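You operate a simulated robot arm through the tools that you are given. There is no shell and no other tool.

You are at the controls of a simulated robot arm. One attempt, no reset.

Task
Hand-wash the grey sweater in cold or warm water, as its label says.
Fine: fill to LOW, two pumps of soap; lay it on the draining board, ready to rinse; let the water out; taps off.

It is judged by the outcome, as a careful person would: the job done as asked, and still so three seconds after it is handed in. It fails if anything else is knocked over, pushed out of place, dropped, spilled or broken.

Robot
A 6-joint arm with a two-finger gripper, fixed in place. Base frame: the origin is on the floor under the middle of its stand, x ahead of it, y to its left, z up; the work surface is at about z = 900. Lengths are in mm, angles in degrees, forces in N, time in s.
It reaches about 1572 mm from its shoulder. Its first joint turns from -166.0 to 166.0 degrees. Payload 2.45 kg.
The TCP is the grasp point between the finger pads, 20 mm short of the fingertips. In the tool frame z runs along the fingers and y along their closing line. The gripper opens to 140 mm; its body begins 168 mm behind the TCP.
Orientation is that of the tool frame in the base frame, as a unit quaternion [w, x, y, z]. With the fingers straight down and closing along the base's y, the tool's x points along the base's -x, its y along +y and its z along -z.

Tools
- The arm moves only by the tool apply_moves. Its argument "plan" is one flat list of numbers, 7 for each row, row after row: the shift along the tool's x, y, z in mm, then the turn, a rotation vector about the tool's x, y, z in degrees, then the opening, from 0 (shut) to 1 (fully open). In form: [dx, dy, dz, rx, ry, rz, jaw, dx, dy, dz, rx, ry, rz, jaw, ...]. A call has 1 to 20 rows; each row shifts and turns the commanded pose from where the row before left it, along the tool's axes as they then stand. Rows are played at 5 a second. More than 50 mm and 8.6 degrees between two rows, or a gripper value outside its range, and nothing of the call is played. A pose out of reach is approached as far as the arm can. The call stops where the force on the tool passes 90 N (or 10 N more than at its start, if that is more) or the arm is blocked; 0.2 s more then pass. Each finger travels about 45 mm/s and halts on what it meets, pressing with about 20 N; the grip force reading is that of the motor and also rises with nothing between the fingers. The clock runs only during rows and for 0.2 s after the last one: add rows that do not move to give the fingers time. It gives the time, the measured TCP pose, the force on the tool (base axes), the opening and the grip force at its end, in the units of the frame above (readings bear some noise), with the torque about the TCP (base axes, N m) and any sound that the robot's microphone picked up.
- Cameras (640 x 400 px; columns grow to the right, rows downward): "scene" is fixed at [217.6, 499.4, 1614.5]; the picture's right is [-0.05, -1.00, 0.00], its down [-0.72, 0.03, -0.70] and it looks along [0.70, -0.03, -0.72] (base axes); focal length 309 px, centre (320, 200). "wrist" rides on the gripper at [78, 11, -209] in the tool frame; the picture's right is [-0.14, 0.99, 0.00], its down [-0.92, -0.13, -0.37] and it looks along [-0.37, -0.05, 0.93] (tool axes); focal length 280 px, centre (320, 200). There is no depth. A picture from a camera that has moved, and an enlarged one, comes with that camera's place and axes in the base frame and with its lens.
- camera(camera): a new picture of that camera. It takes no simulated time.
- zoom(camera, box): a new picture of the part [left, top, right, bottom] of that camera's present view, enlarged. It takes no simulated time.
- close_job(): hands the job in; it is judged then, once.

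Places have to be worked out from the pictures, the camera data and where the tool is seen. Open the gripper and draw the arm clear of the work before you hand the job in, unless the task says otherwise.

The tools are called after "Call:" as a command line: name --argument value ..., lists and objects as JSON in quotes. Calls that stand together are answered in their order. apply_moves: Moves the arm, as the interface text tells. Its arguments: {"type":"object","properties":{"plan":{"type":"array","items":{"type":"number"}}},"required":["plan"]} The other tools are called the same way: camera (camera) takes a picture; zoom (camera, box) takes an enlarged picture of a part of a camera's view; close_job () hands the job in.

At the start:

```text
clock: 0.0
position: [673.6, 156.6, 1339.0]
tool_rot: [0.0, 0.0, 1.0, 0.0]
ft_force: [-0.6, -0.4, -0.2]
torque: [0.0, 0.01, 0.01]
gripper_width: 139.9
grip_force: 0.1
```

scene: 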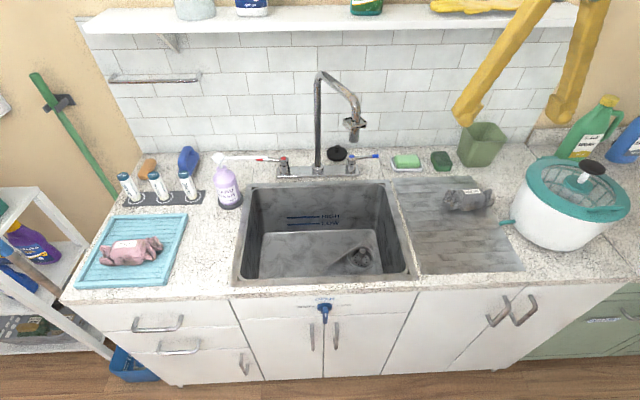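
wrist: 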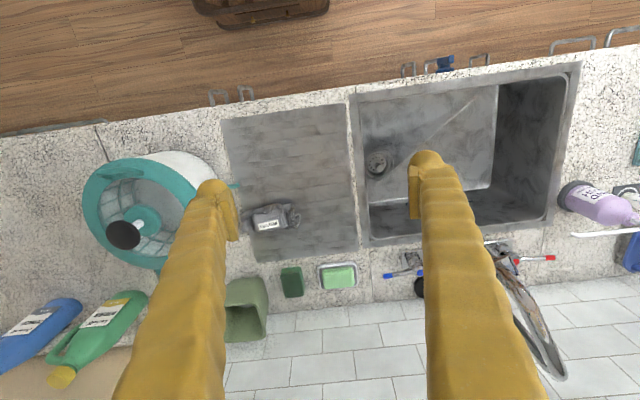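

I'll begin by looking closely at the scene: the sink, taps, soap, plug and sweater.

Call:
zoom --camera "scene" --box '[220, 60, 420, 185]'

Call:
zoom --camera "scene" --box '[220, 170, 420, 295]'

Call:
zoom --camera "scene" --box '[380, 120, 540, 220]'

Call:
zoom --camera "scene" --box '[60, 140, 260, 300]'

Call:
zoom --camera "scene" --box '[220, 280, 420, 400]'

Call:
zoom --camera "wrist" --box '[220, 80, 380, 300]'

```text
3.20 times, centred on (320, 122) of scene
camera zoom: at [217.6, 499.4, 1614.5], right [-0.05, -1.0, 0.0], down [-0.72, 0.03, -0.7], along [0.7, -0.03, -0.72], focal length 989 px, centre (320, 448)
```

zoom: 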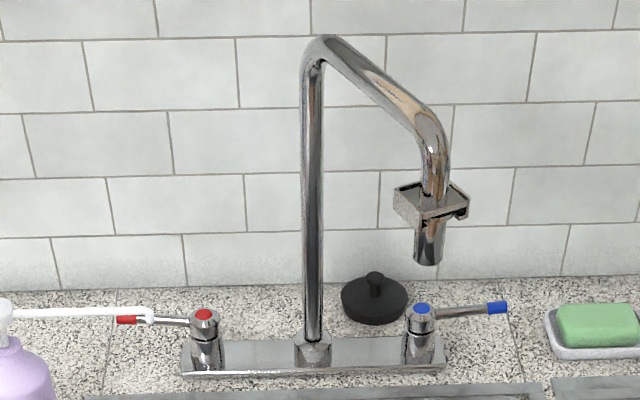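

```text
3.20 times, centred on (320, 232) of scene
camera zoom: at [217.6, 499.4, 1614.5], right [-0.05, -1.0, 0.0], down [-0.72, 0.03, -0.7], along [0.7, -0.03, -0.72], focal length 989 px, centre (320, 96)
```

zoom: 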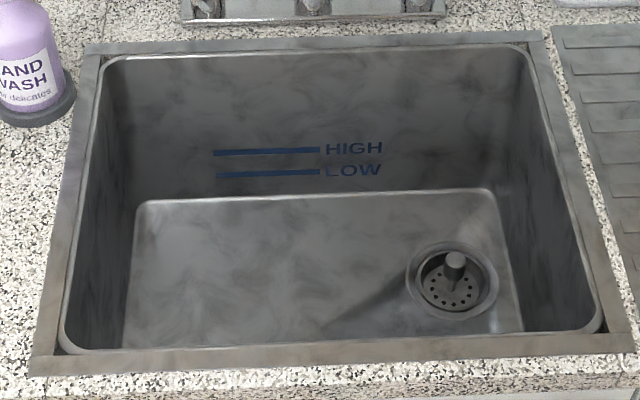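

```text
4.00 times, centred on (460, 170) of scene
camera zoom: at [217.6, 499.4, 1614.5], right [-0.05, -1.0, 0.0], down [-0.72, 0.03, -0.7], along [0.7, -0.03, -0.72], focal length 1237 px, centre (-240, 320)
```

zoom: 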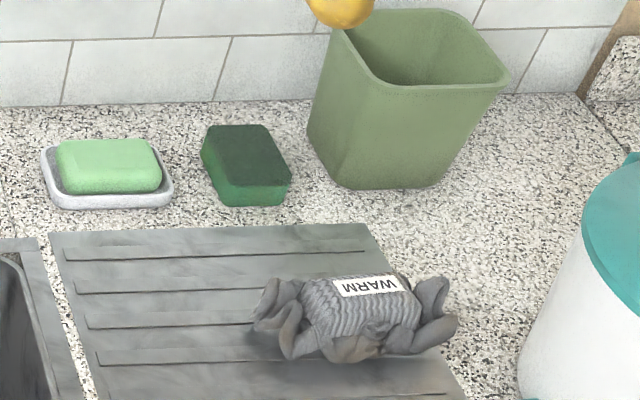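

```text
2.50 times, centred on (160, 220) of scene
camera zoom: at [217.6, 499.4, 1614.5], right [-0.05, -1.0, 0.0], down [-0.72, 0.03, -0.7], along [0.7, -0.03, -0.72], focal length 773 px, centre (720, 150)
```

zoom: 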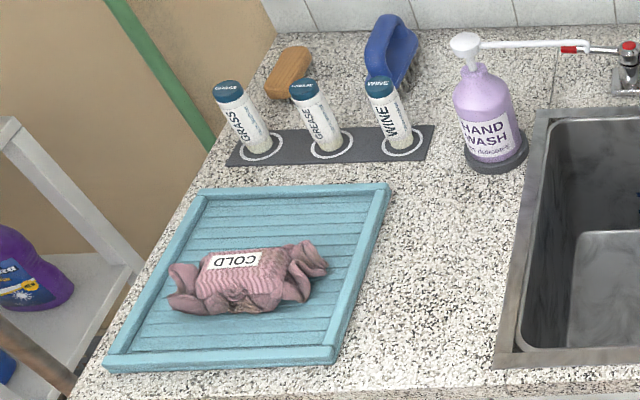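

```text
3.20 times, centred on (320, 340) of scene
camera zoom: at [217.6, 499.4, 1614.5], right [-0.05, -1.0, 0.0], down [-0.72, 0.03, -0.7], along [0.7, -0.03, -0.72], focal length 989 px, centre (320, -248)
```

zoom: 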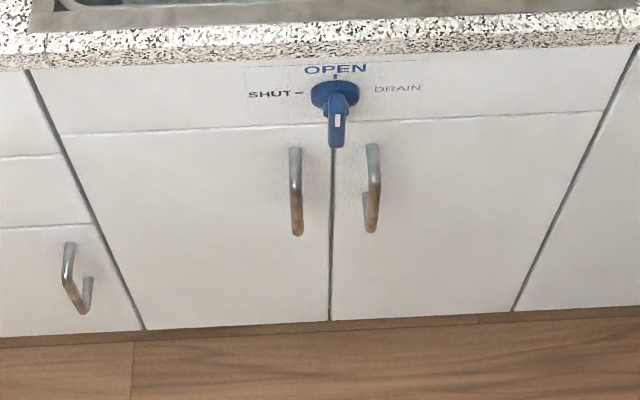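

```text
1.82 times, centred on (300, 190) of wrist
camera zoom: at [596.2, 166.5, 1548.1], right [0.14, 0.99, 0.0], down [0.92, -0.13, 0.37], along [0.37, -0.05, -0.93], focal length 510 px, centre (356, 218)
```

zoom: 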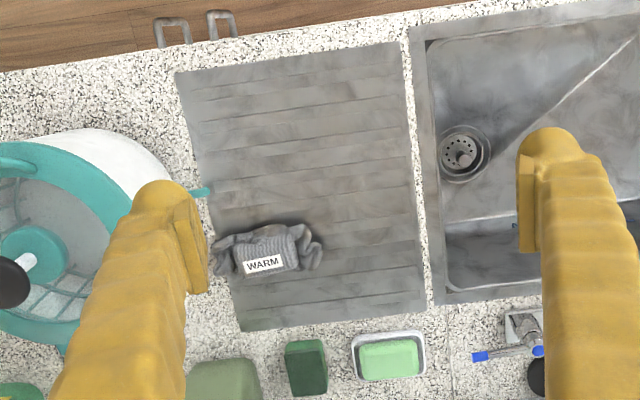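

The grey sweater's label reads WARM, and it sits on the draining board at about (875, 5). The drain has a SHUT/OPEN knob on the front panel. I'll slide the arm left above the sink, staying high, to see the taps and spout.

Call:
apply_moves --plan '[0, 45, 0, 0, 0, 0, 1, 0, 45, 0, 0, 0, 0, 1, 0, 45, 0, 0, 0, 0, 1, 0, 45, 0, 0, 0, 0, 1, 0, 45, 0, 0, 0, 0, 1, 0, 45, 0, 0, 0, 0, 1, 0, 45, 0, 0, 0, 0, 1, 0, 0, 0, 0, 0, 0, 1]'

Call:
camera --camera "wrist"

Call:
camera --camera "scene"

```text
clock: 1.8
position: [674.5, 469.6, 1339.1]
tool_rot: [0.001, 0.0, 1.0, 0.0]
ft_force: [0.7, 0.2, 0.1]
torque: [0.01, -0.03, -0.01]
gripper_width: 140.1
grip_force: 0.0
```

```text
taken
camera wrist: at [596.3, 480.8, 1547.9], right [0.14, 0.99, 0.0], down [0.92, -0.13, 0.37], along [0.36, -0.05, -0.93], focal length 280 px, centre (320, 200)
```

wrist: 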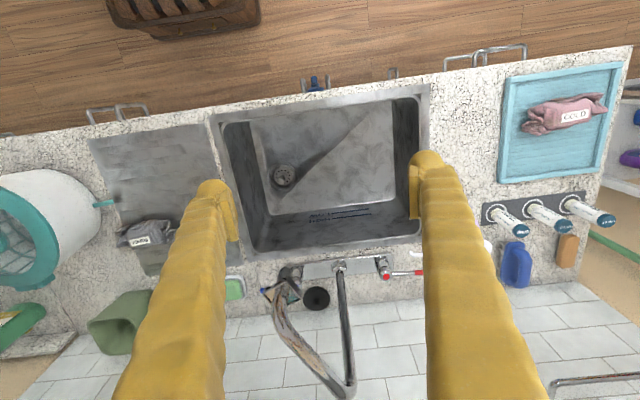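

```text
taken
```

scene: 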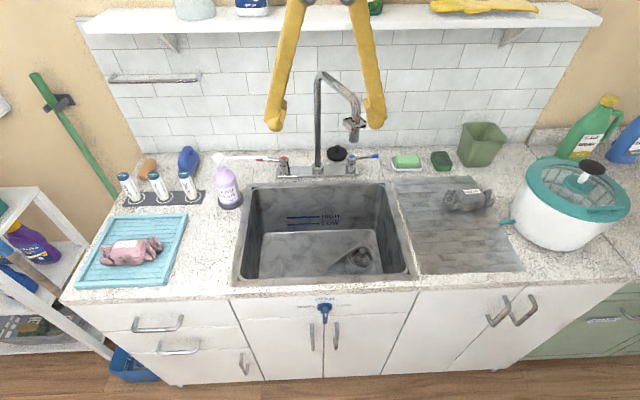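

Let me zoom in on the taps, spout and drain knob from this viewpoint.

Call:
zoom --camera "wrist" --box '[240, 230, 440, 400]'

Call:
zoom --camera "wrist" --box '[280, 60, 350, 104]'

Call:
zoom --camera "scene" --box '[295, 290, 355, 328]'

Call:
zoom --camera "scene" --box '[200, 140, 300, 210]'

Call:
zoom --camera "scene" --box '[310, 70, 400, 190]'

```text
2.35 times, centred on (340, 315) of wrist
camera zoom: at [596.3, 480.8, 1547.9], right [0.14, 0.99, 0.0], down [0.92, -0.13, 0.37], along [0.36, -0.05, -0.93], focal length 660 px, centre (273, -71)
```

zoom: 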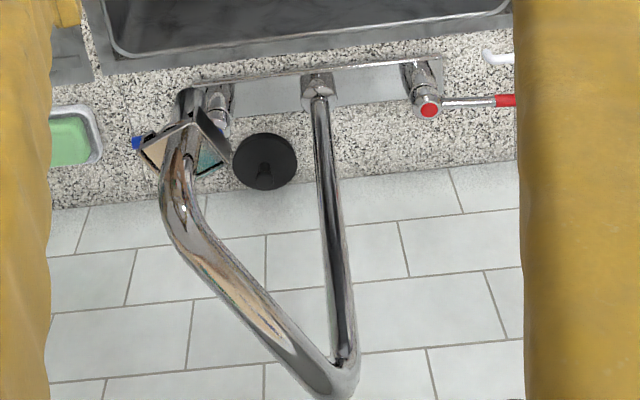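

```text
9.09 times, centred on (315, 82) of wrist
camera zoom: at [596.3, 480.8, 1547.9], right [0.14, 0.99, 0.0], down [0.92, -0.13, 0.37], along [0.36, -0.05, -0.93], focal length 2549 px, centre (366, 1273)
```

zoom: 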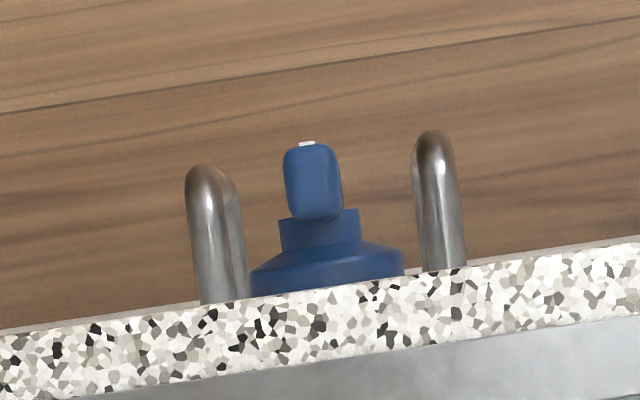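

```text
10.53 times, centred on (325, 309) of scene
camera zoom: at [217.6, 499.4, 1614.5], right [-0.05, -1.0, 0.0], down [-0.72, 0.03, -0.7], along [0.7, -0.03, -0.72], focal length 3254 px, centre (267, -947)
```

zoom: 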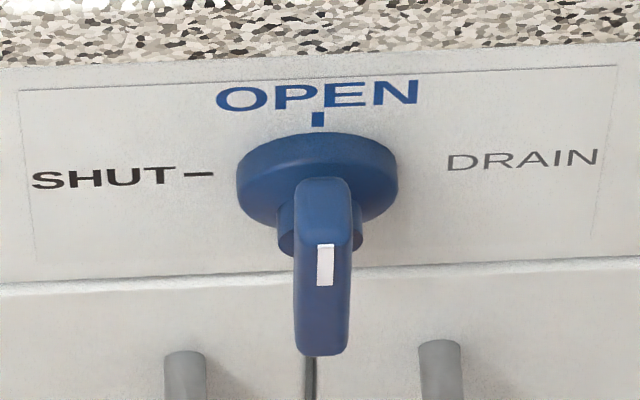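

```text
5.71 times, centred on (250, 175) of scene
camera zoom: at [217.6, 499.4, 1614.5], right [-0.05, -1.0, 0.0], down [-0.72, 0.03, -0.7], along [0.7, -0.03, -0.72], focal length 1767 px, centre (720, 343)
```

zoom: 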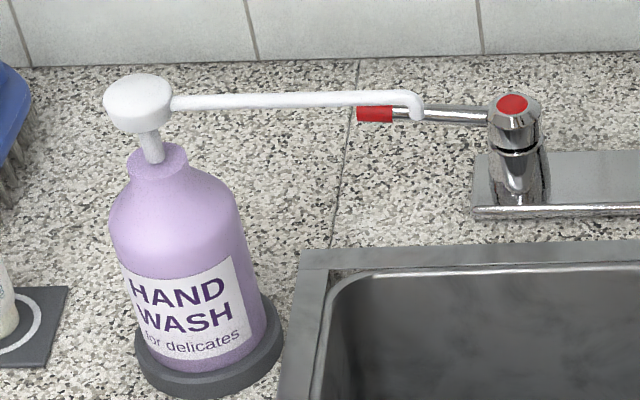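

```text
3.33 times, centred on (355, 130) of scene
camera zoom: at [217.6, 499.4, 1614.5], right [-0.05, -1.0, 0.0], down [-0.72, 0.03, -0.7], along [0.7, -0.03, -0.72], focal length 1031 px, centre (203, 433)
```

zoom: 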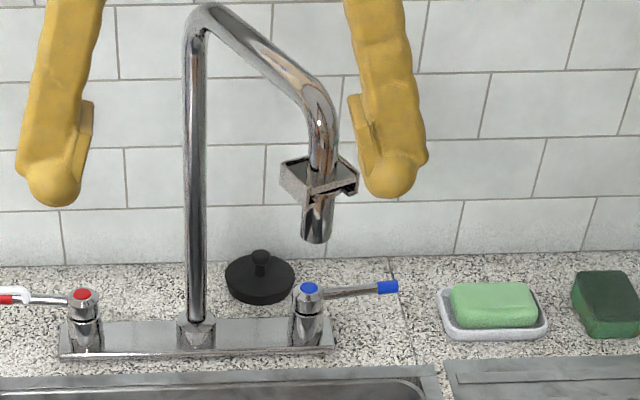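

The knob's white mark points up to OPEN, with SHUT to its left (+y side). The pump nozzle reaches over the basin. I'll step back and tilt the gripper forward to look at the taps, shelf and spout from a lower angle.

Call:
apply_moves --plan '[40, 0, 40, 0, 0, 0, 1, 35, 0, 40, 0, 0, 0, 1, 0, 0, 40, 0, 0, 0, 0.5, 0, 0, 20, 0, 0, 0, 0.3, 0, 0, 0, 0, -8, 0, 0, 0, 0, 0, 0, -8, 0, 0, 0, 0, 0, 0, -8, 0, 0, 0, 0, 0, 0, -8, 0, 0, 0, 0, 0, 0, -8, 0, 0, 0, 0, 0, 0, 0, 0, 0]'

Call:
camera --camera "wrist"

Call:
camera --camera "scene"

```text
refused: row 1 steps farther than a row can; nothing moved
```

```text
taken
camera wrist: at [596.3, 480.8, 1547.9], right [0.14, 0.99, 0.0], down [0.92, -0.13, 0.37], along [0.36, -0.05, -0.93], focal length 280 px, centre (320, 200)
```

wrist: 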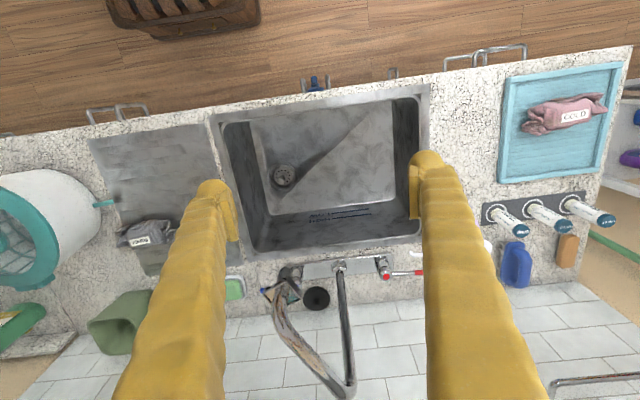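

```text
taken
```

scene: 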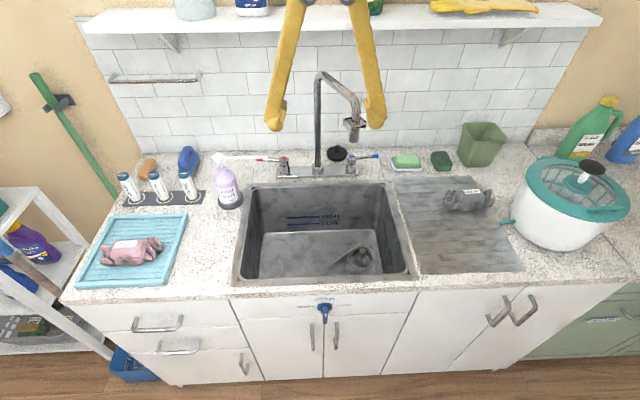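

The row length (56 mm combined) was over the limit, so nothing moved. I'll retry with shorter steps.

Call:
apply_moves --plan '[30, 0, 35, 0, 0, 0, 1, 30, 0, 35, 0, 0, 0, 0.7, 15, 0, 40, 0, 0, 0, 0.4, 0, 0, 30, 0, 0, 0, 0, 0, 0, 0, 0, -8, 0, 0, 0, 0, 0, 0, -8, 0, 0, 0, 0, 0, 0, -8, 0, 0, 0, 0, 0, 0, -8, 0, 0, 0, 0, 0, 0, -8, 0, 0, 0, 0, 0, 0, 0, 0, 0]'

Call:
camera --camera "wrist"

Call:
camera --camera "scene"

```text
clock: 4.2
position: [631.4, 476.8, 1099.8]
tool_rot: [0.302, -0.004, 0.952, -0.054]
ft_force: [-0.4, 0.1, 0.4]
torque: [0.01, -0.05, 0.04]
gripper_width: 0.0
grip_force: 19.8
stopped in row 10: the arm was blocked; the commanded pose is now the measured one
```

```text
taken
camera wrist: at [447.2, 504.5, 1223.9], right [0.14, 0.99, -0.02], down [0.54, -0.05, 0.84], along [0.83, -0.13, -0.54], focal length 280 px, centre (320, 200)
```

wrist: 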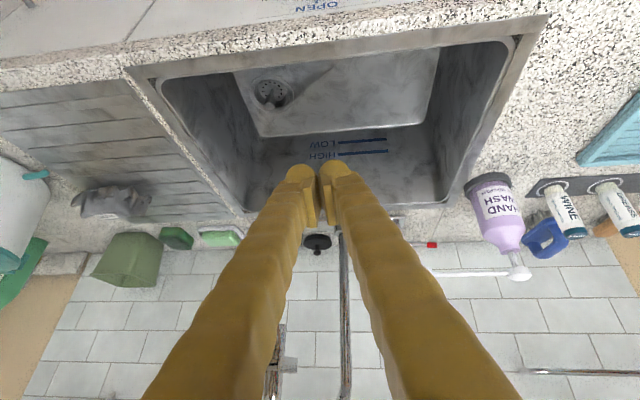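

```text
taken
```

scene: 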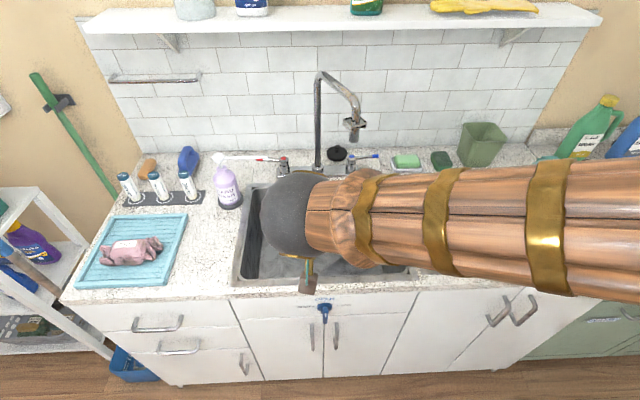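

The arm couldn't fully take that close, tilted pose; it stopped at (631, 477, 1100) with no contact force. Let me zoom in on what is visible here before adjusting.

Call:
zoom --camera "wrist" --box '[380, 160, 620, 310]'

Call:
zoom --camera "wrist" --box '[230, 220, 370, 400]'

Call:
zoom --camera "wrist" --box '[220, 60, 460, 180]'

```text
2.67 times, centred on (500, 235) of wrist
camera zoom: at [447.2, 504.5, 1223.9], right [0.14, 0.99, -0.02], down [0.54, -0.05, 0.84], along [0.83, -0.13, -0.54], focal length 748 px, centre (-160, 107)
```

zoom: 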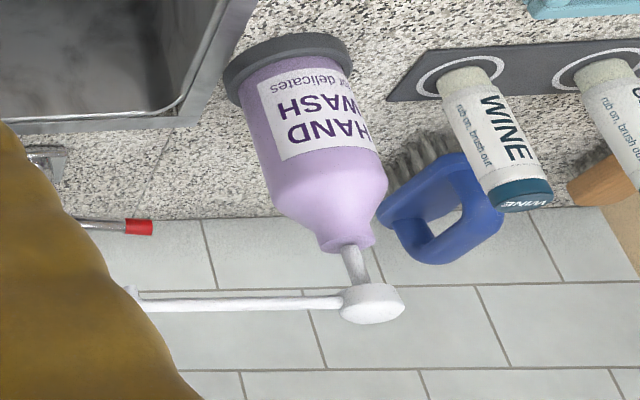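

```text
2.22 times, centred on (300, 310) of wrist
camera zoom: at [447.2, 504.5, 1223.9], right [0.14, 0.99, -0.02], down [0.54, -0.05, 0.84], along [0.83, -0.13, -0.54], focal length 623 px, centre (364, -44)
```

zoom: 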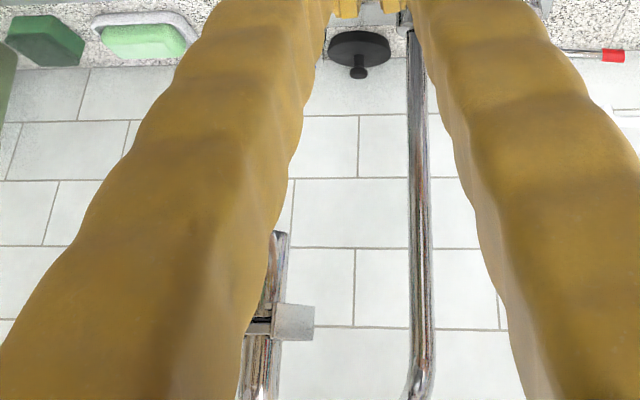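

```text
2.67 times, centred on (340, 120) of wrist
camera zoom: at [447.2, 504.5, 1223.9], right [0.14, 0.99, -0.02], down [0.54, -0.05, 0.84], along [0.83, -0.13, -0.54], focal length 748 px, centre (267, 413)
```

zoom: 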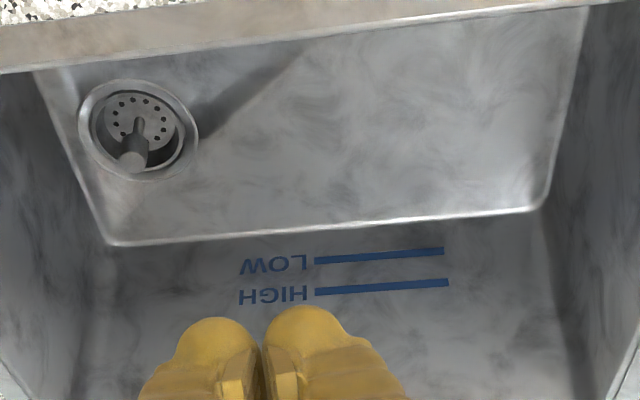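

Triangulating both views puts the spout outlet near (865, 388, 1159), the hot tap top near (1048, 584, 972), and the cold tap near (1046, 356, 972). I'll check the shelf's front edge and the left corner too.

Call:
zoom --camera "scene" --box '[60, 0, 260, 110]'

Call:
zoom --camera "scene" --box '[440, 0, 640, 110]'

```text
3.20 times, centred on (160, 55) of scene
camera zoom: at [217.6, 499.4, 1614.5], right [-0.05, -1.0, 0.0], down [-0.72, 0.03, -0.7], along [0.7, -0.03, -0.72], focal length 989 px, centre (832, 664)
```

zoom: 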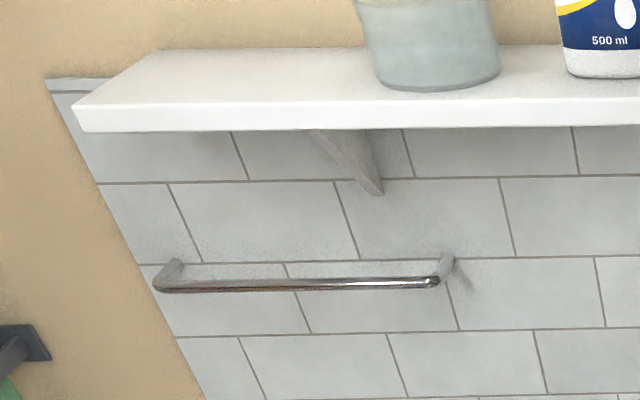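

```text
3.20 times, centred on (540, 55) of scene
camera zoom: at [217.6, 499.4, 1614.5], right [-0.05, -1.0, 0.0], down [-0.72, 0.03, -0.7], along [0.7, -0.03, -0.72], focal length 989 px, centre (-384, 664)
```

zoom: 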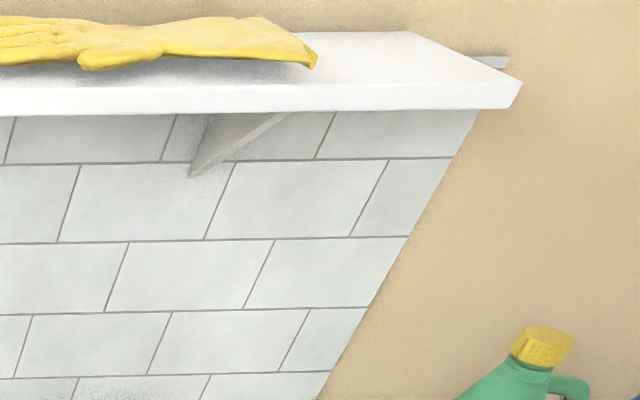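

The shelf's front edge is near x = 1062, z = 1350–1375, so at the taps I must keep the wrist tilted back. First I'll straighten the tool, then move to just in front of the drain knob, right of its bar (bar at about x 572, y 471, z 785–865).

Call:
apply_moves --plan '[0, 0, 0, -1.26, 7.0, 0.09, 0, 0, 0, 0, -1.26, 7.0, 0.09, 0, 0, 0, 0, -1.26, 7.0, 0.09, 0, 0, 0, 0, -1.26, 7.0, 0.09, 0, 0, 0, 0, -1.26, 7.0, 0.09, 0, 0, 0, 0, 0, 0, 0, 0]'

Call:
camera --camera "wrist"

Call:
camera --camera "scene"

```text
clock: 5.6
position: [627.9, 478.6, 1104.7]
tool_rot: [0.003, -0.003, 1.0, 0.002]
ft_force: [0.1, 0.6, 0.0]
torque: [0.01, -0.03, -0.02]
gripper_width: 0.1
grip_force: 20.3
```

```text
taken
camera wrist: at [549.1, 487.5, 1313.4], right [0.13, 0.99, 0.01], down [0.92, -0.12, 0.37], along [0.37, -0.04, -0.93], focal length 280 px, centre (320, 200)
```

wrist: 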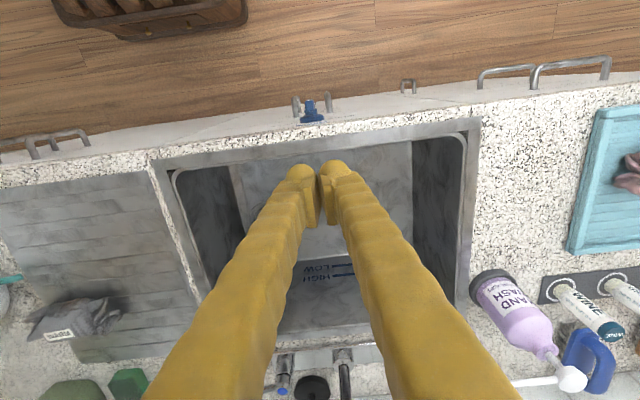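

```text
taken
```

scene: 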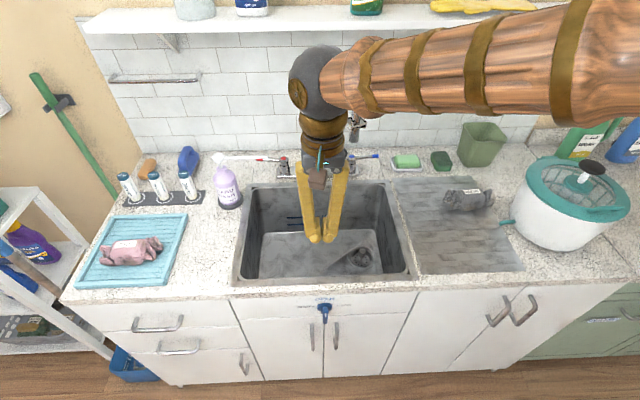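

The arm is slim and now vertical at (628, 479, 1105). I'll zoom in on the knob from here to pin down its position.

Call:
zoom --camera "wrist" --box '[275, 80, 355, 130]'

Call:
zoom --camera "scene" --box '[260, 30, 400, 260]'

```text
8.00 times, centred on (315, 105) of wrist
camera zoom: at [549.1, 487.5, 1313.4], right [0.13, 0.99, 0.01], down [0.92, -0.12, 0.37], along [0.37, -0.04, -0.93], focal length 2243 px, centre (360, 960)
```

zoom: 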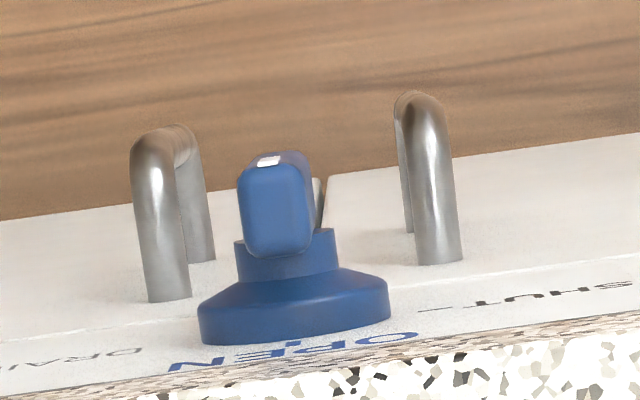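

```text
1.74 times, centred on (330, 145) of scene
camera zoom: at [217.6, 499.4, 1614.5], right [-0.05, -1.0, 0.0], down [-0.72, 0.03, -0.7], along [0.7, -0.03, -0.72], focal length 538 px, centre (303, 296)
```

zoom: 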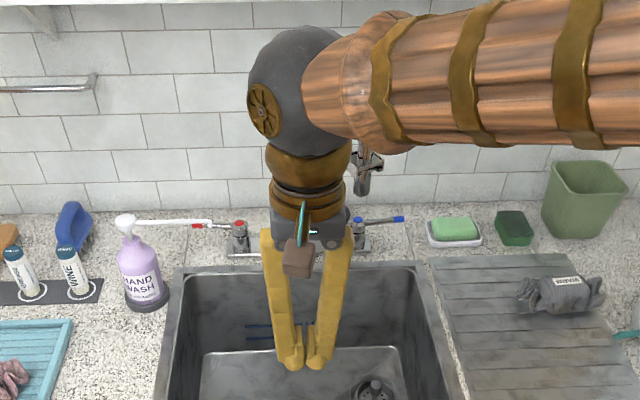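

Refined estimate: the knob axis is at y ≈ 471.5, z ≈ 810, with the bar at x 566–582 and its top at about z 845. I'll move to right of the bar at x ≈ 565, y ≈ 418 and come down in front of the counter edge.

Call:
apply_moves --plan '[31, -30, 0, 0, 0, 0, 0, 32, -30, 0, 0, 0, 0, 0, 0, 0, 45, 0, 0, 0, 0, 0, 0, 45, 0, 0, 0, 0, 0, 0, 45, 0, 0, 0, 0, 0, 0, 45, 0, 0, 0, 0, 0, 0, 45, 0, 0, 0, 0, 0, 0, 0, 0, 0, 0, 0]'

Call:
camera --camera "wrist"

Call:
camera --camera "scene"

```text
clock: 7.4
position: [568.6, 419.6, 878.0]
tool_rot: [0.003, -0.002, 1.0, 0.003]
ft_force: [-0.5, -0.5, 0.3]
torque: [-0.01, 0.01, 0.0]
gripper_width: 0.3
grip_force: 20.1
```

```text
taken
camera wrist: at [489.0, 427.9, 1085.5], right [0.13, 0.99, 0.01], down [0.92, -0.12, 0.37], along [0.37, -0.04, -0.93], focal length 280 px, centre (320, 200)
```

wrist: 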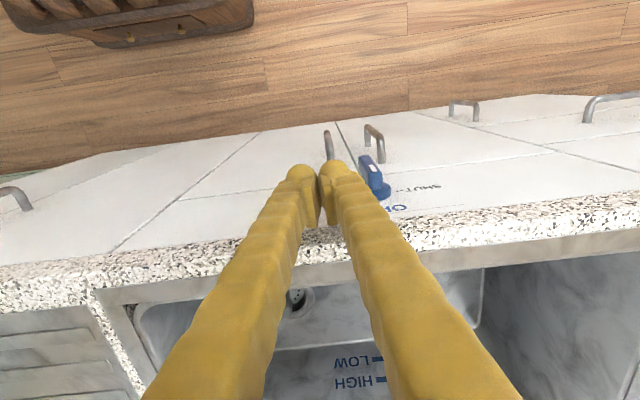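

```text
taken
```

scene: 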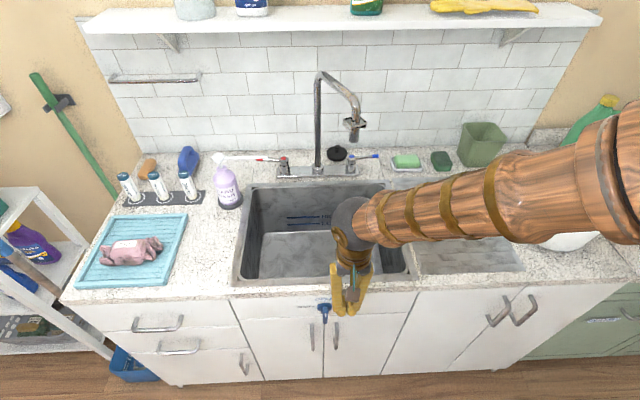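

At (569, 420, 878). Zooming in to check the fingertips against the knob bar before lowering.

Call:
zoom --camera "wrist" --box '[270, 110, 430, 240]'

Call:
zoom --camera "scene" --box '[300, 250, 400, 330]'

```text
3.08 times, centred on (350, 175) of wrist
camera zoom: at [489.0, 427.9, 1085.5], right [0.13, 0.99, 0.01], down [0.92, -0.12, 0.37], along [0.37, -0.04, -0.93], focal length 863 px, centre (228, 277)
```

zoom: 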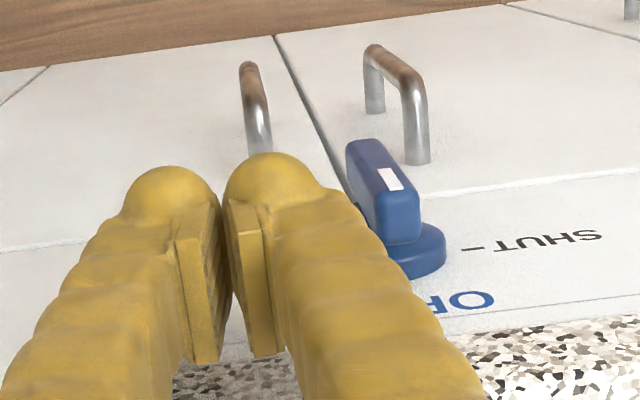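

```text
5.00 times, centred on (350, 290) of scene
camera zoom: at [217.6, 499.4, 1614.5], right [-0.05, -1.0, 0.0], down [-0.72, 0.03, -0.7], along [0.7, -0.03, -0.72], focal length 1546 px, centre (170, -250)
```

zoom: 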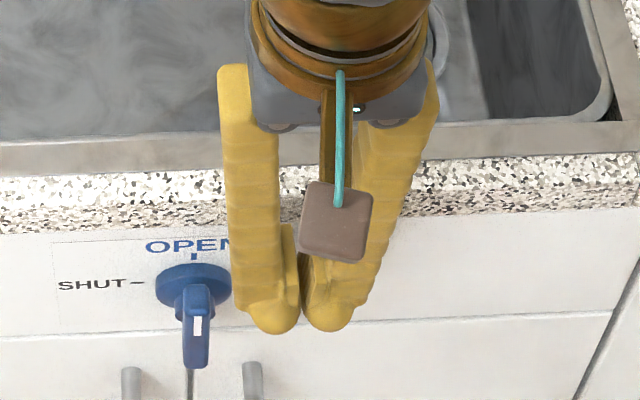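

The fingertips are right of the bar and clear of the counter. I'll lower 30 mm and push gently to +y to turn the bar toward SHUT.

Call:
apply_moves --plan '[3, 0, 15, 0, 0, 0, 0, 0, 0, 15, 0, 0, 0, 0, 0, 8, 0, 0, 0, 0, 0, 0, 8, 0, 0, 0, 0, 0, 0, 8, 0, 0, 0, 0, 0, 0, 8, 0, 0, 0, 0, 0, 0, 8, 0, 0, 0, 0, 0, 0, 8, 0, 0, 0, 0, 0, 0, 0, 0, 0, 0, 0, 0]'

Call:
zoom --camera "wrist" --box '[270, 110, 430, 240]'

Call:
zoom --camera "scene" --box '[290, 260, 390, 340]'

```text
clock: 9.4
position: [563.0, 468.5, 848.7]
tool_rot: [0.004, -0.003, 1.0, 0.003]
ft_force: [-0.1, 0.6, 0.0]
torque: [-0.01, -0.03, 0.0]
gripper_width: 0.0
grip_force: 20.9
```

```text
3.08 times, centred on (350, 175) of wrist
camera zoom: at [484.3, 477.3, 1057.2], right [0.13, 0.99, 0.01], down [0.92, -0.12, 0.37], along [0.37, -0.04, -0.93], focal length 863 px, centre (228, 277)
```

zoom: 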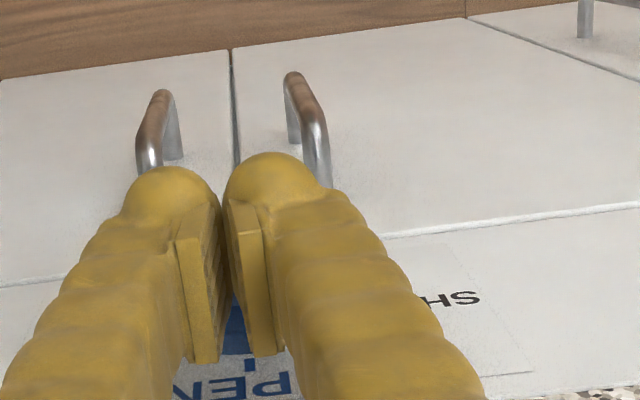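

```text
5.00 times, centred on (340, 300) of scene
camera zoom: at [217.6, 499.4, 1614.5], right [-0.05, -1.0, 0.0], down [-0.72, 0.03, -0.7], along [0.7, -0.03, -0.72], focal length 1546 px, centre (220, -300)
```

zoom: 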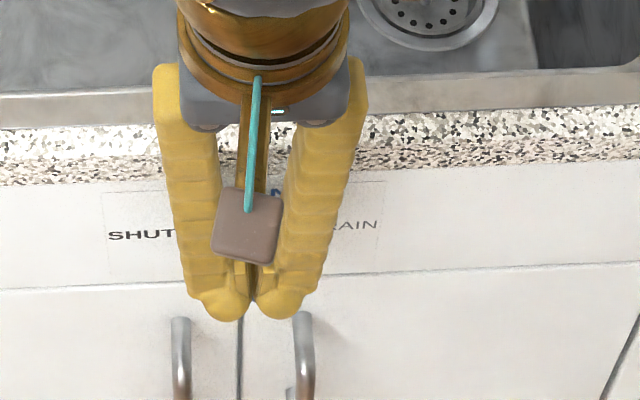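

No force was felt, so I can't tell whether the bar turned. I'll lift up to see the knob.

Call:
apply_moves --plan '[0, 0, -40, 0, 0, 0, 0, 0, -40, -30, 0, 0, 0, 0, 0, -20, 0, 0, 0, 0, 0, 0, 0, 0, 0, 0, 0, 0]'

Call:
zoom --camera "wrist" --box '[270, 90, 430, 220]'

Call:
zoom --camera "scene" --box '[290, 260, 390, 340]'

```text
clock: 10.4
position: [563.8, 407.6, 918.8]
tool_rot: [0.004, -0.003, 1.0, 0.003]
ft_force: [-0.6, -0.5, 0.4]
torque: [-0.03, -0.03, -0.02]
gripper_width: 0.4
grip_force: 20.0
```

```text
3.08 times, centred on (350, 155) of wrist
camera zoom: at [485.1, 416.2, 1127.2], right [0.13, 0.99, 0.01], down [0.92, -0.12, 0.37], along [0.37, -0.04, -0.93], focal length 863 px, centre (228, 338)
```

zoom: 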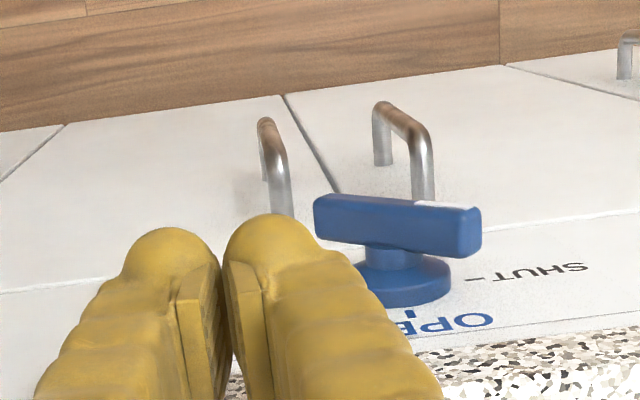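

```text
5.00 times, centred on (340, 300) of scene
camera zoom: at [217.6, 499.4, 1614.5], right [-0.05, -1.0, 0.0], down [-0.72, 0.03, -0.7], along [0.7, -0.03, -0.72], focal length 1546 px, centre (220, -300)
```

zoom: 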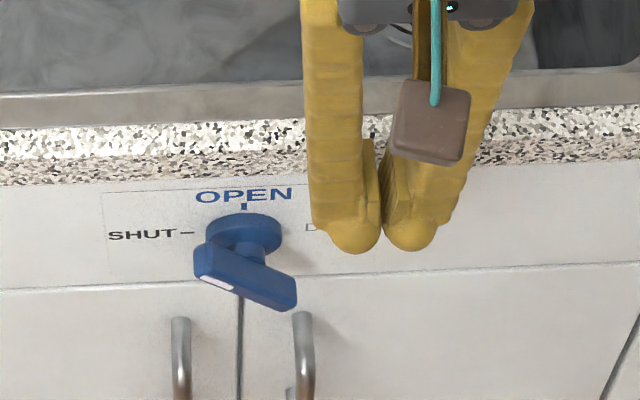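

The bar has turned about 67° toward SHUT and needs another ~23°. I'll come above the bar's left end and press it down to horizontal.

Call:
apply_moves --plan '[-2, 42, 0, 0, 0, 0, 0, -2, 42, 0, 0, 0, 0, 0, 0, 0, 35, 0, 0, 0, 0, 0, 0, 30, 0, 0, 0, 0, 0, 0, 6, 0, 0, 0, 0, 0, 0, 5, 0, 0, 0, 0, 0, 0, 4, 0, 0, 0, 0, 0, 0, 3, 0, 0, 0, 0, 0, 0, 0, 0, 0, 0, 0]'

Call:
zoom --camera "scene" --box '[290, 260, 390, 340]'

```text
clock: 12.5
position: [567.2, 498.7, 840.2]
tool_rot: [0.007, -0.005, 1.0, 0.008]
ft_force: [-14.4, 50.1, 33.3]
torque: [0.79, 0.26, 0.2]
gripper_width: 5.8
grip_force: 29.8
stopped in row 9: the force on the tool passed its limit at 90 N (the readings are from after the stop); the commanded pose is now the measured one
```

```text
5.00 times, centred on (340, 300) of scene
camera zoom: at [217.6, 499.4, 1614.5], right [-0.05, -1.0, 0.0], down [-0.72, 0.03, -0.7], along [0.7, -0.03, -0.72], focal length 1546 px, centre (220, -300)
```

zoom: 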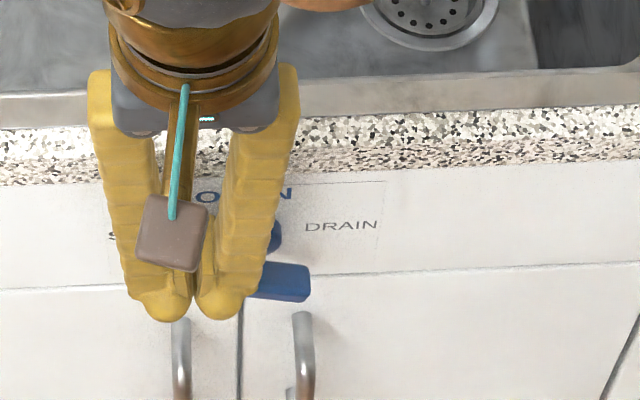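

The push met a firm stop, probably the SHUT end-stop. I'll lift off and check the bar.

Call:
apply_moves --plan '[0, 0, -20, 0, 0, 0, 0, 0, 0, -40, 0, 0, 0, 0, 0, -40, -10, 0, 0, 0, 0, 0, -45, 0, 0, 0, 0, 0, 0, 0, 0, 0, 0, 0, 0]'

Call:
zoom --camera "wrist" --box '[270, 90, 430, 220]'

Call:
zoom --camera "scene" --box '[290, 260, 390, 340]'

```text
clock: 13.7
position: [566.2, 406.7, 904.5]
tool_rot: [0.004, -0.003, 1.0, 0.004]
ft_force: [0.7, 0.8, 0.3]
torque: [-0.02, 0.0, 0.0]
gripper_width: 0.0
grip_force: 29.7
```

```text
3.08 times, centred on (350, 155) of wrist
camera zoom: at [486.0, 415.7, 1112.3], right [0.13, 0.99, 0.01], down [0.92, -0.12, 0.38], along [0.37, -0.04, -0.93], focal length 863 px, centre (228, 338)
```

zoom: 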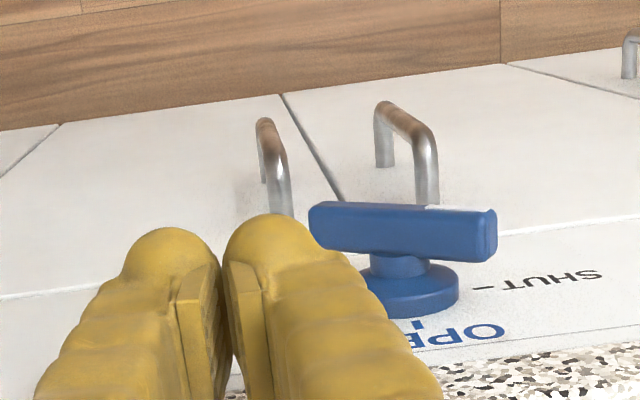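

```text
5.00 times, centred on (340, 300) of scene
camera zoom: at [217.6, 499.4, 1614.5], right [-0.05, -1.0, 0.0], down [-0.72, 0.03, -0.7], along [0.7, -0.03, -0.72], focal length 1546 px, centre (220, -300)
```

zoom: 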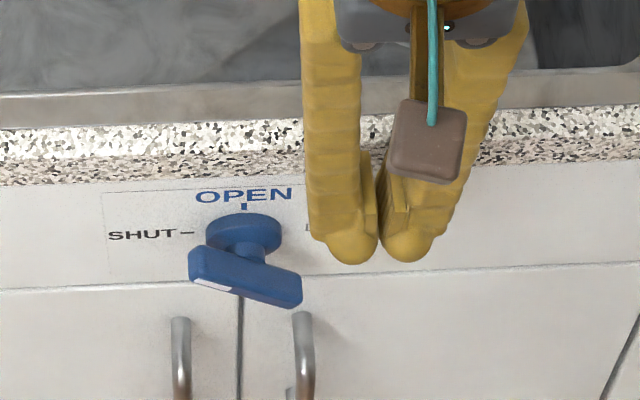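

The bar is still about 20° short of horizontal – the bar's end wedged between the fingertips last time. I'll press again closer to the axis (y ≈ 480) so both tips sit on the bar's top face.

Call:
apply_moves --plan '[0, 37, 0, 0, 0, 0, 0, 0, 37, 0, 0, 0, 0, 0, 0, 0, 30, 0, 0, 0, 0, 0, 0, 20, 0, 0, 0, 0, 0, 0, 6, 0, 0, 0, 0, 0, 0, 5, 0, 0, 0, 0, 0, 0, 3, 0, 0, 0, 0, 0, 0, 2, 0, 0, 0, 0, 0, 0, 1, 0, 0, 0, 0, 0, 0, 0, 0, 0, 0, 0]'

Call:
zoom --camera "scene" --box '[290, 260, 390, 340]'

Call:
zoom --camera "wrist" --box '[270, 90, 430, 220]'

```text
clock: 15.9
position: [567.7, 483.8, 841.9]
tool_rot: [0.005, -0.003, 1.0, 0.004]
ft_force: [0.0, -0.2, -0.2]
torque: [0.01, -0.04, 0.02]
gripper_width: 0.0
grip_force: 29.5
```

```text
5.00 times, centred on (340, 300) of scene
camera zoom: at [217.6, 499.4, 1614.5], right [-0.05, -1.0, 0.0], down [-0.72, 0.03, -0.7], along [0.7, -0.03, -0.72], focal length 1546 px, centre (220, -300)
```

zoom: 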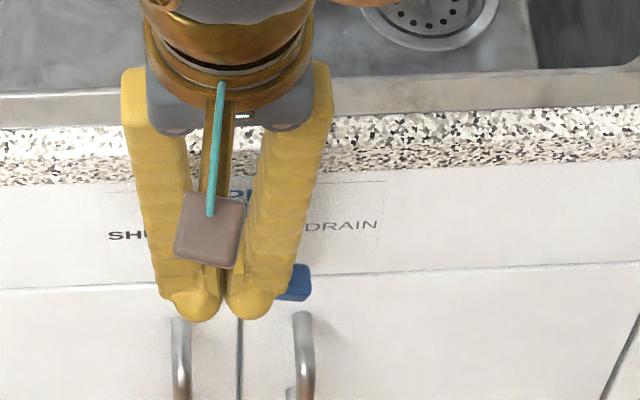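

```text
3.08 times, centred on (350, 155) of wrist
camera zoom: at [487.6, 491.1, 1048.7], right [0.13, 0.99, 0.01], down [0.92, -0.12, 0.38], along [0.37, -0.04, -0.93], focal length 863 px, centre (228, 338)
```

zoom: 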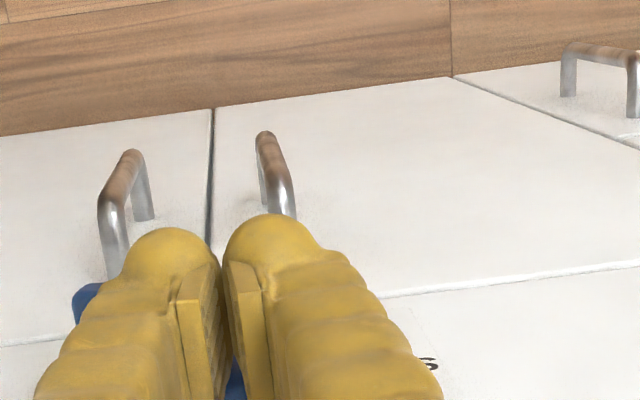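

No contact force yet. I'll press down further in small steps.

Call:
apply_moves --plan '[0, 0, 3, 0, 0, 0, 0, 0, 0, 3, 0, 0, 0, 0, 0, 0, 3, 0, 0, 0, 0, 0, 0, 0, 0, 0, 0, 0]'

Call:
zoom --camera "scene" --box '[290, 260, 390, 340]'

```text
clock: 16.9
position: [567.6, 483.7, 833.5]
tool_rot: [0.006, -0.003, 1.0, 0.005]
ft_force: [-23.6, -1.2, 72.7]
torque: [-1.03, -0.52, 0.37]
gripper_width: 5.9
grip_force: 29.3
```

```text
5.00 times, centred on (340, 300) of scene
camera zoom: at [217.6, 499.4, 1614.5], right [-0.05, -1.0, 0.0], down [-0.72, 0.03, -0.7], along [0.7, -0.03, -0.72], focal length 1546 px, centre (220, -300)
```

zoom: 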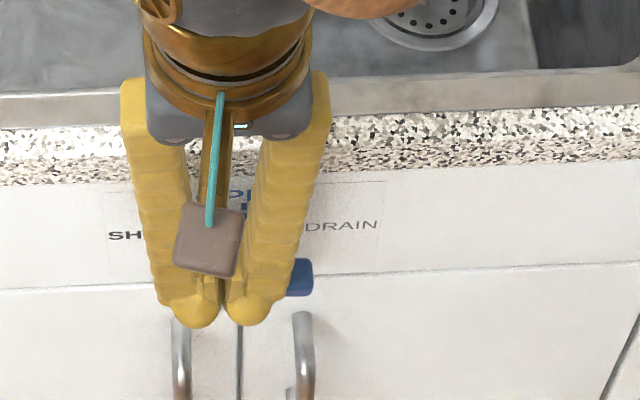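

Firm contact (73 N) under the right fingertip, right at the knob's axis. I'll lift straight up and look at the bar's angle.

Call:
apply_moves --plan '[0, 0, -10, 0, 0, 0, 0, 0, 0, -40, 0, 0, 0, 0, 0, 0, -40, 0, 0, 0, 0, 0, -45, 0, 0, 0, 0, 0, 0, -45, 0, 0, 0, 0, 0, 0, 0, 0, 0, 0, 0, 0]'

Call:
zoom --camera "wrist" --box '[270, 70, 430, 200]'

Call:
zoom --camera "scene" --box '[290, 270, 370, 334]'

```text
clock: 18.3
position: [566.4, 393.5, 920.8]
tool_rot: [0.004, -0.004, 1.0, 0.004]
ft_force: [-0.1, 0.5, -0.9]
torque: [-0.01, -0.01, -0.01]
gripper_width: 0.2
grip_force: 29.0
```

```text
3.08 times, centred on (350, 135) of wrist
camera zoom: at [486.9, 401.3, 1128.7], right [0.13, 0.99, 0.01], down [0.92, -0.12, 0.38], along [0.37, -0.04, -0.93], focal length 863 px, centre (228, 400)
```

zoom: 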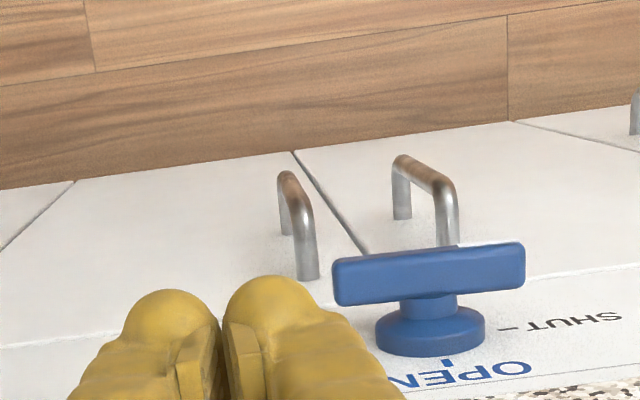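

```text
6.25 times, centred on (330, 302) of scene
camera zoom: at [217.6, 499.4, 1614.5], right [-0.05, -1.0, 0.0], down [-0.72, 0.03, -0.7], along [0.7, -0.03, -0.72], focal length 1932 px, centre (258, -438)
```

zoom: 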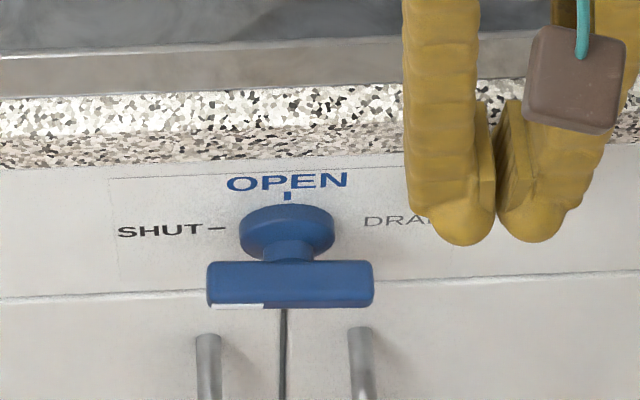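

The knob now points to SHUT. Next are the taps: I'll rise, travel along y ≈ 300 (clear of the spout at y ≈ 388) to x ≈ 900 and tilt 15° so the wrist stays away from the shelf.

Call:
apply_moves --plan '[0, 0, -45, 0, 0, 0, 0, 0, 0, -45, 0, 0, 0, 0, 0, 0, -45, 0, 0, 0, 0, 0, 0, -45, 0, 0, 0, 0, 0, -46, 0, 0, 0, 0, 0, 0, -47, 0, 0, 0, 0, 0, -47, 0, 0, 0, 0, 0, 0, -47, 0, 0, 0, 0, 0, 0, -47, 0, 0, 0, 0, 0, 0, -47, 0, 0, 0, 0, 0, 0, -47, 0, 0, 0, 0, 0, 0, -47, 0, 0, 0, 0, 0, 0, -47, 0, 0, 0, 0, 0, 0, 0, 0, 0, 0, -7.5, 0, 0, 0, 0, 0, 0, -7.5, 0, 0, 0, 0, 0, 0, 0, 0, 0]'

Call:
camera --camera "wrist"

Call:
camera --camera "scene"

```text
clock: 21.7
position: [894.5, 299.8, 1103.6]
tool_rot: [0.136, -0.004, 0.991, 0.005]
ft_force: [-0.6, 0.4, -0.4]
torque: [-0.04, -0.01, -0.01]
gripper_width: 0.1
grip_force: 29.1
```

```text
taken
camera wrist: at [764.0, 308.0, 1283.0], right [0.12, 0.99, 0.05], down [0.79, -0.13, 0.6], along [0.6, -0.04, -0.8], focal length 280 px, centre (320, 200)
```

wrist: 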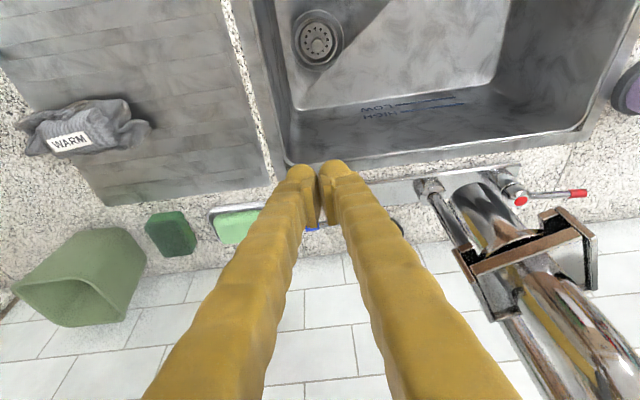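

```text
taken
```

scene: 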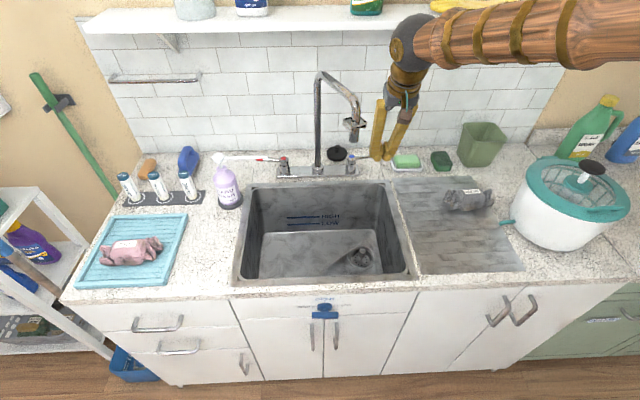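

The cold lever tip is near (1054, 270, 966) as expected. I'll move diagonally over the lever to just behind it, staying at TCP z ≈ 1010 for now.

Call:
apply_moves --plan '[-32.3, 0, 32.9, 0, 0, 0, 0, -32.3, 0, 32.9, 0, 0, 0, 0, -32.3, 0, 32.9, 0, 0, 0, 0, -32.3, 0, 32.9, 0, 0, 0, 0, -27, 0, 7.5, 0, 0, 0, 0, 0, 0, 0, 0, 0, 0, 0]'

Call:
camera --camera "wrist"

Call:
zoom --camera "scene" --box '[300, 0, 480, 190]'

```text
clock: 23.1
position: [1083.4, 303.2, 1011.6]
tool_rot: [0.135, -0.004, 0.991, 0.004]
ft_force: [0.9, -0.2, 0.6]
torque: [0.03, 0.01, 0.0]
gripper_width: 0.0
grip_force: 29.2
```

```text
taken
camera wrist: at [951.6, 311.2, 1192.6], right [0.13, 0.99, 0.05], down [0.79, -0.13, 0.6], along [0.6, -0.04, -0.8], focal length 280 px, centre (320, 200)
```

wrist: 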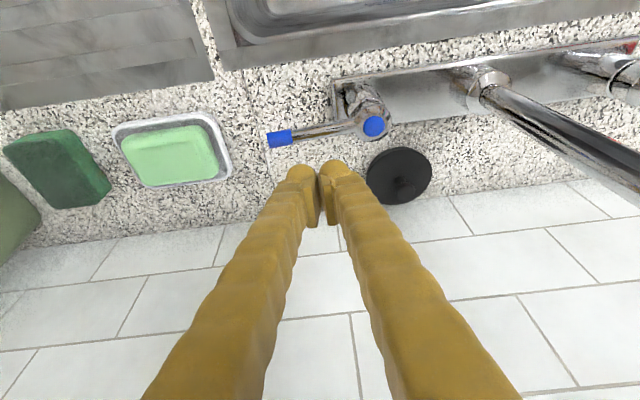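

```text
2.11 times, centred on (390, 95) of scene
camera zoom: at [217.6, 499.4, 1614.5], right [-0.05, -1.0, 0.0], down [-0.72, 0.03, -0.7], along [0.7, -0.03, -0.72], focal length 651 px, centre (173, 421)
```

zoom: 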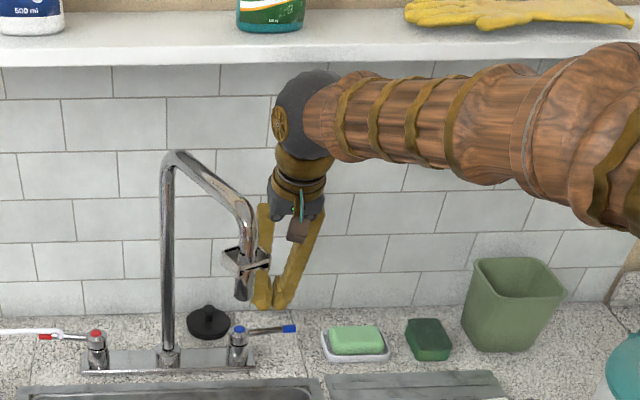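

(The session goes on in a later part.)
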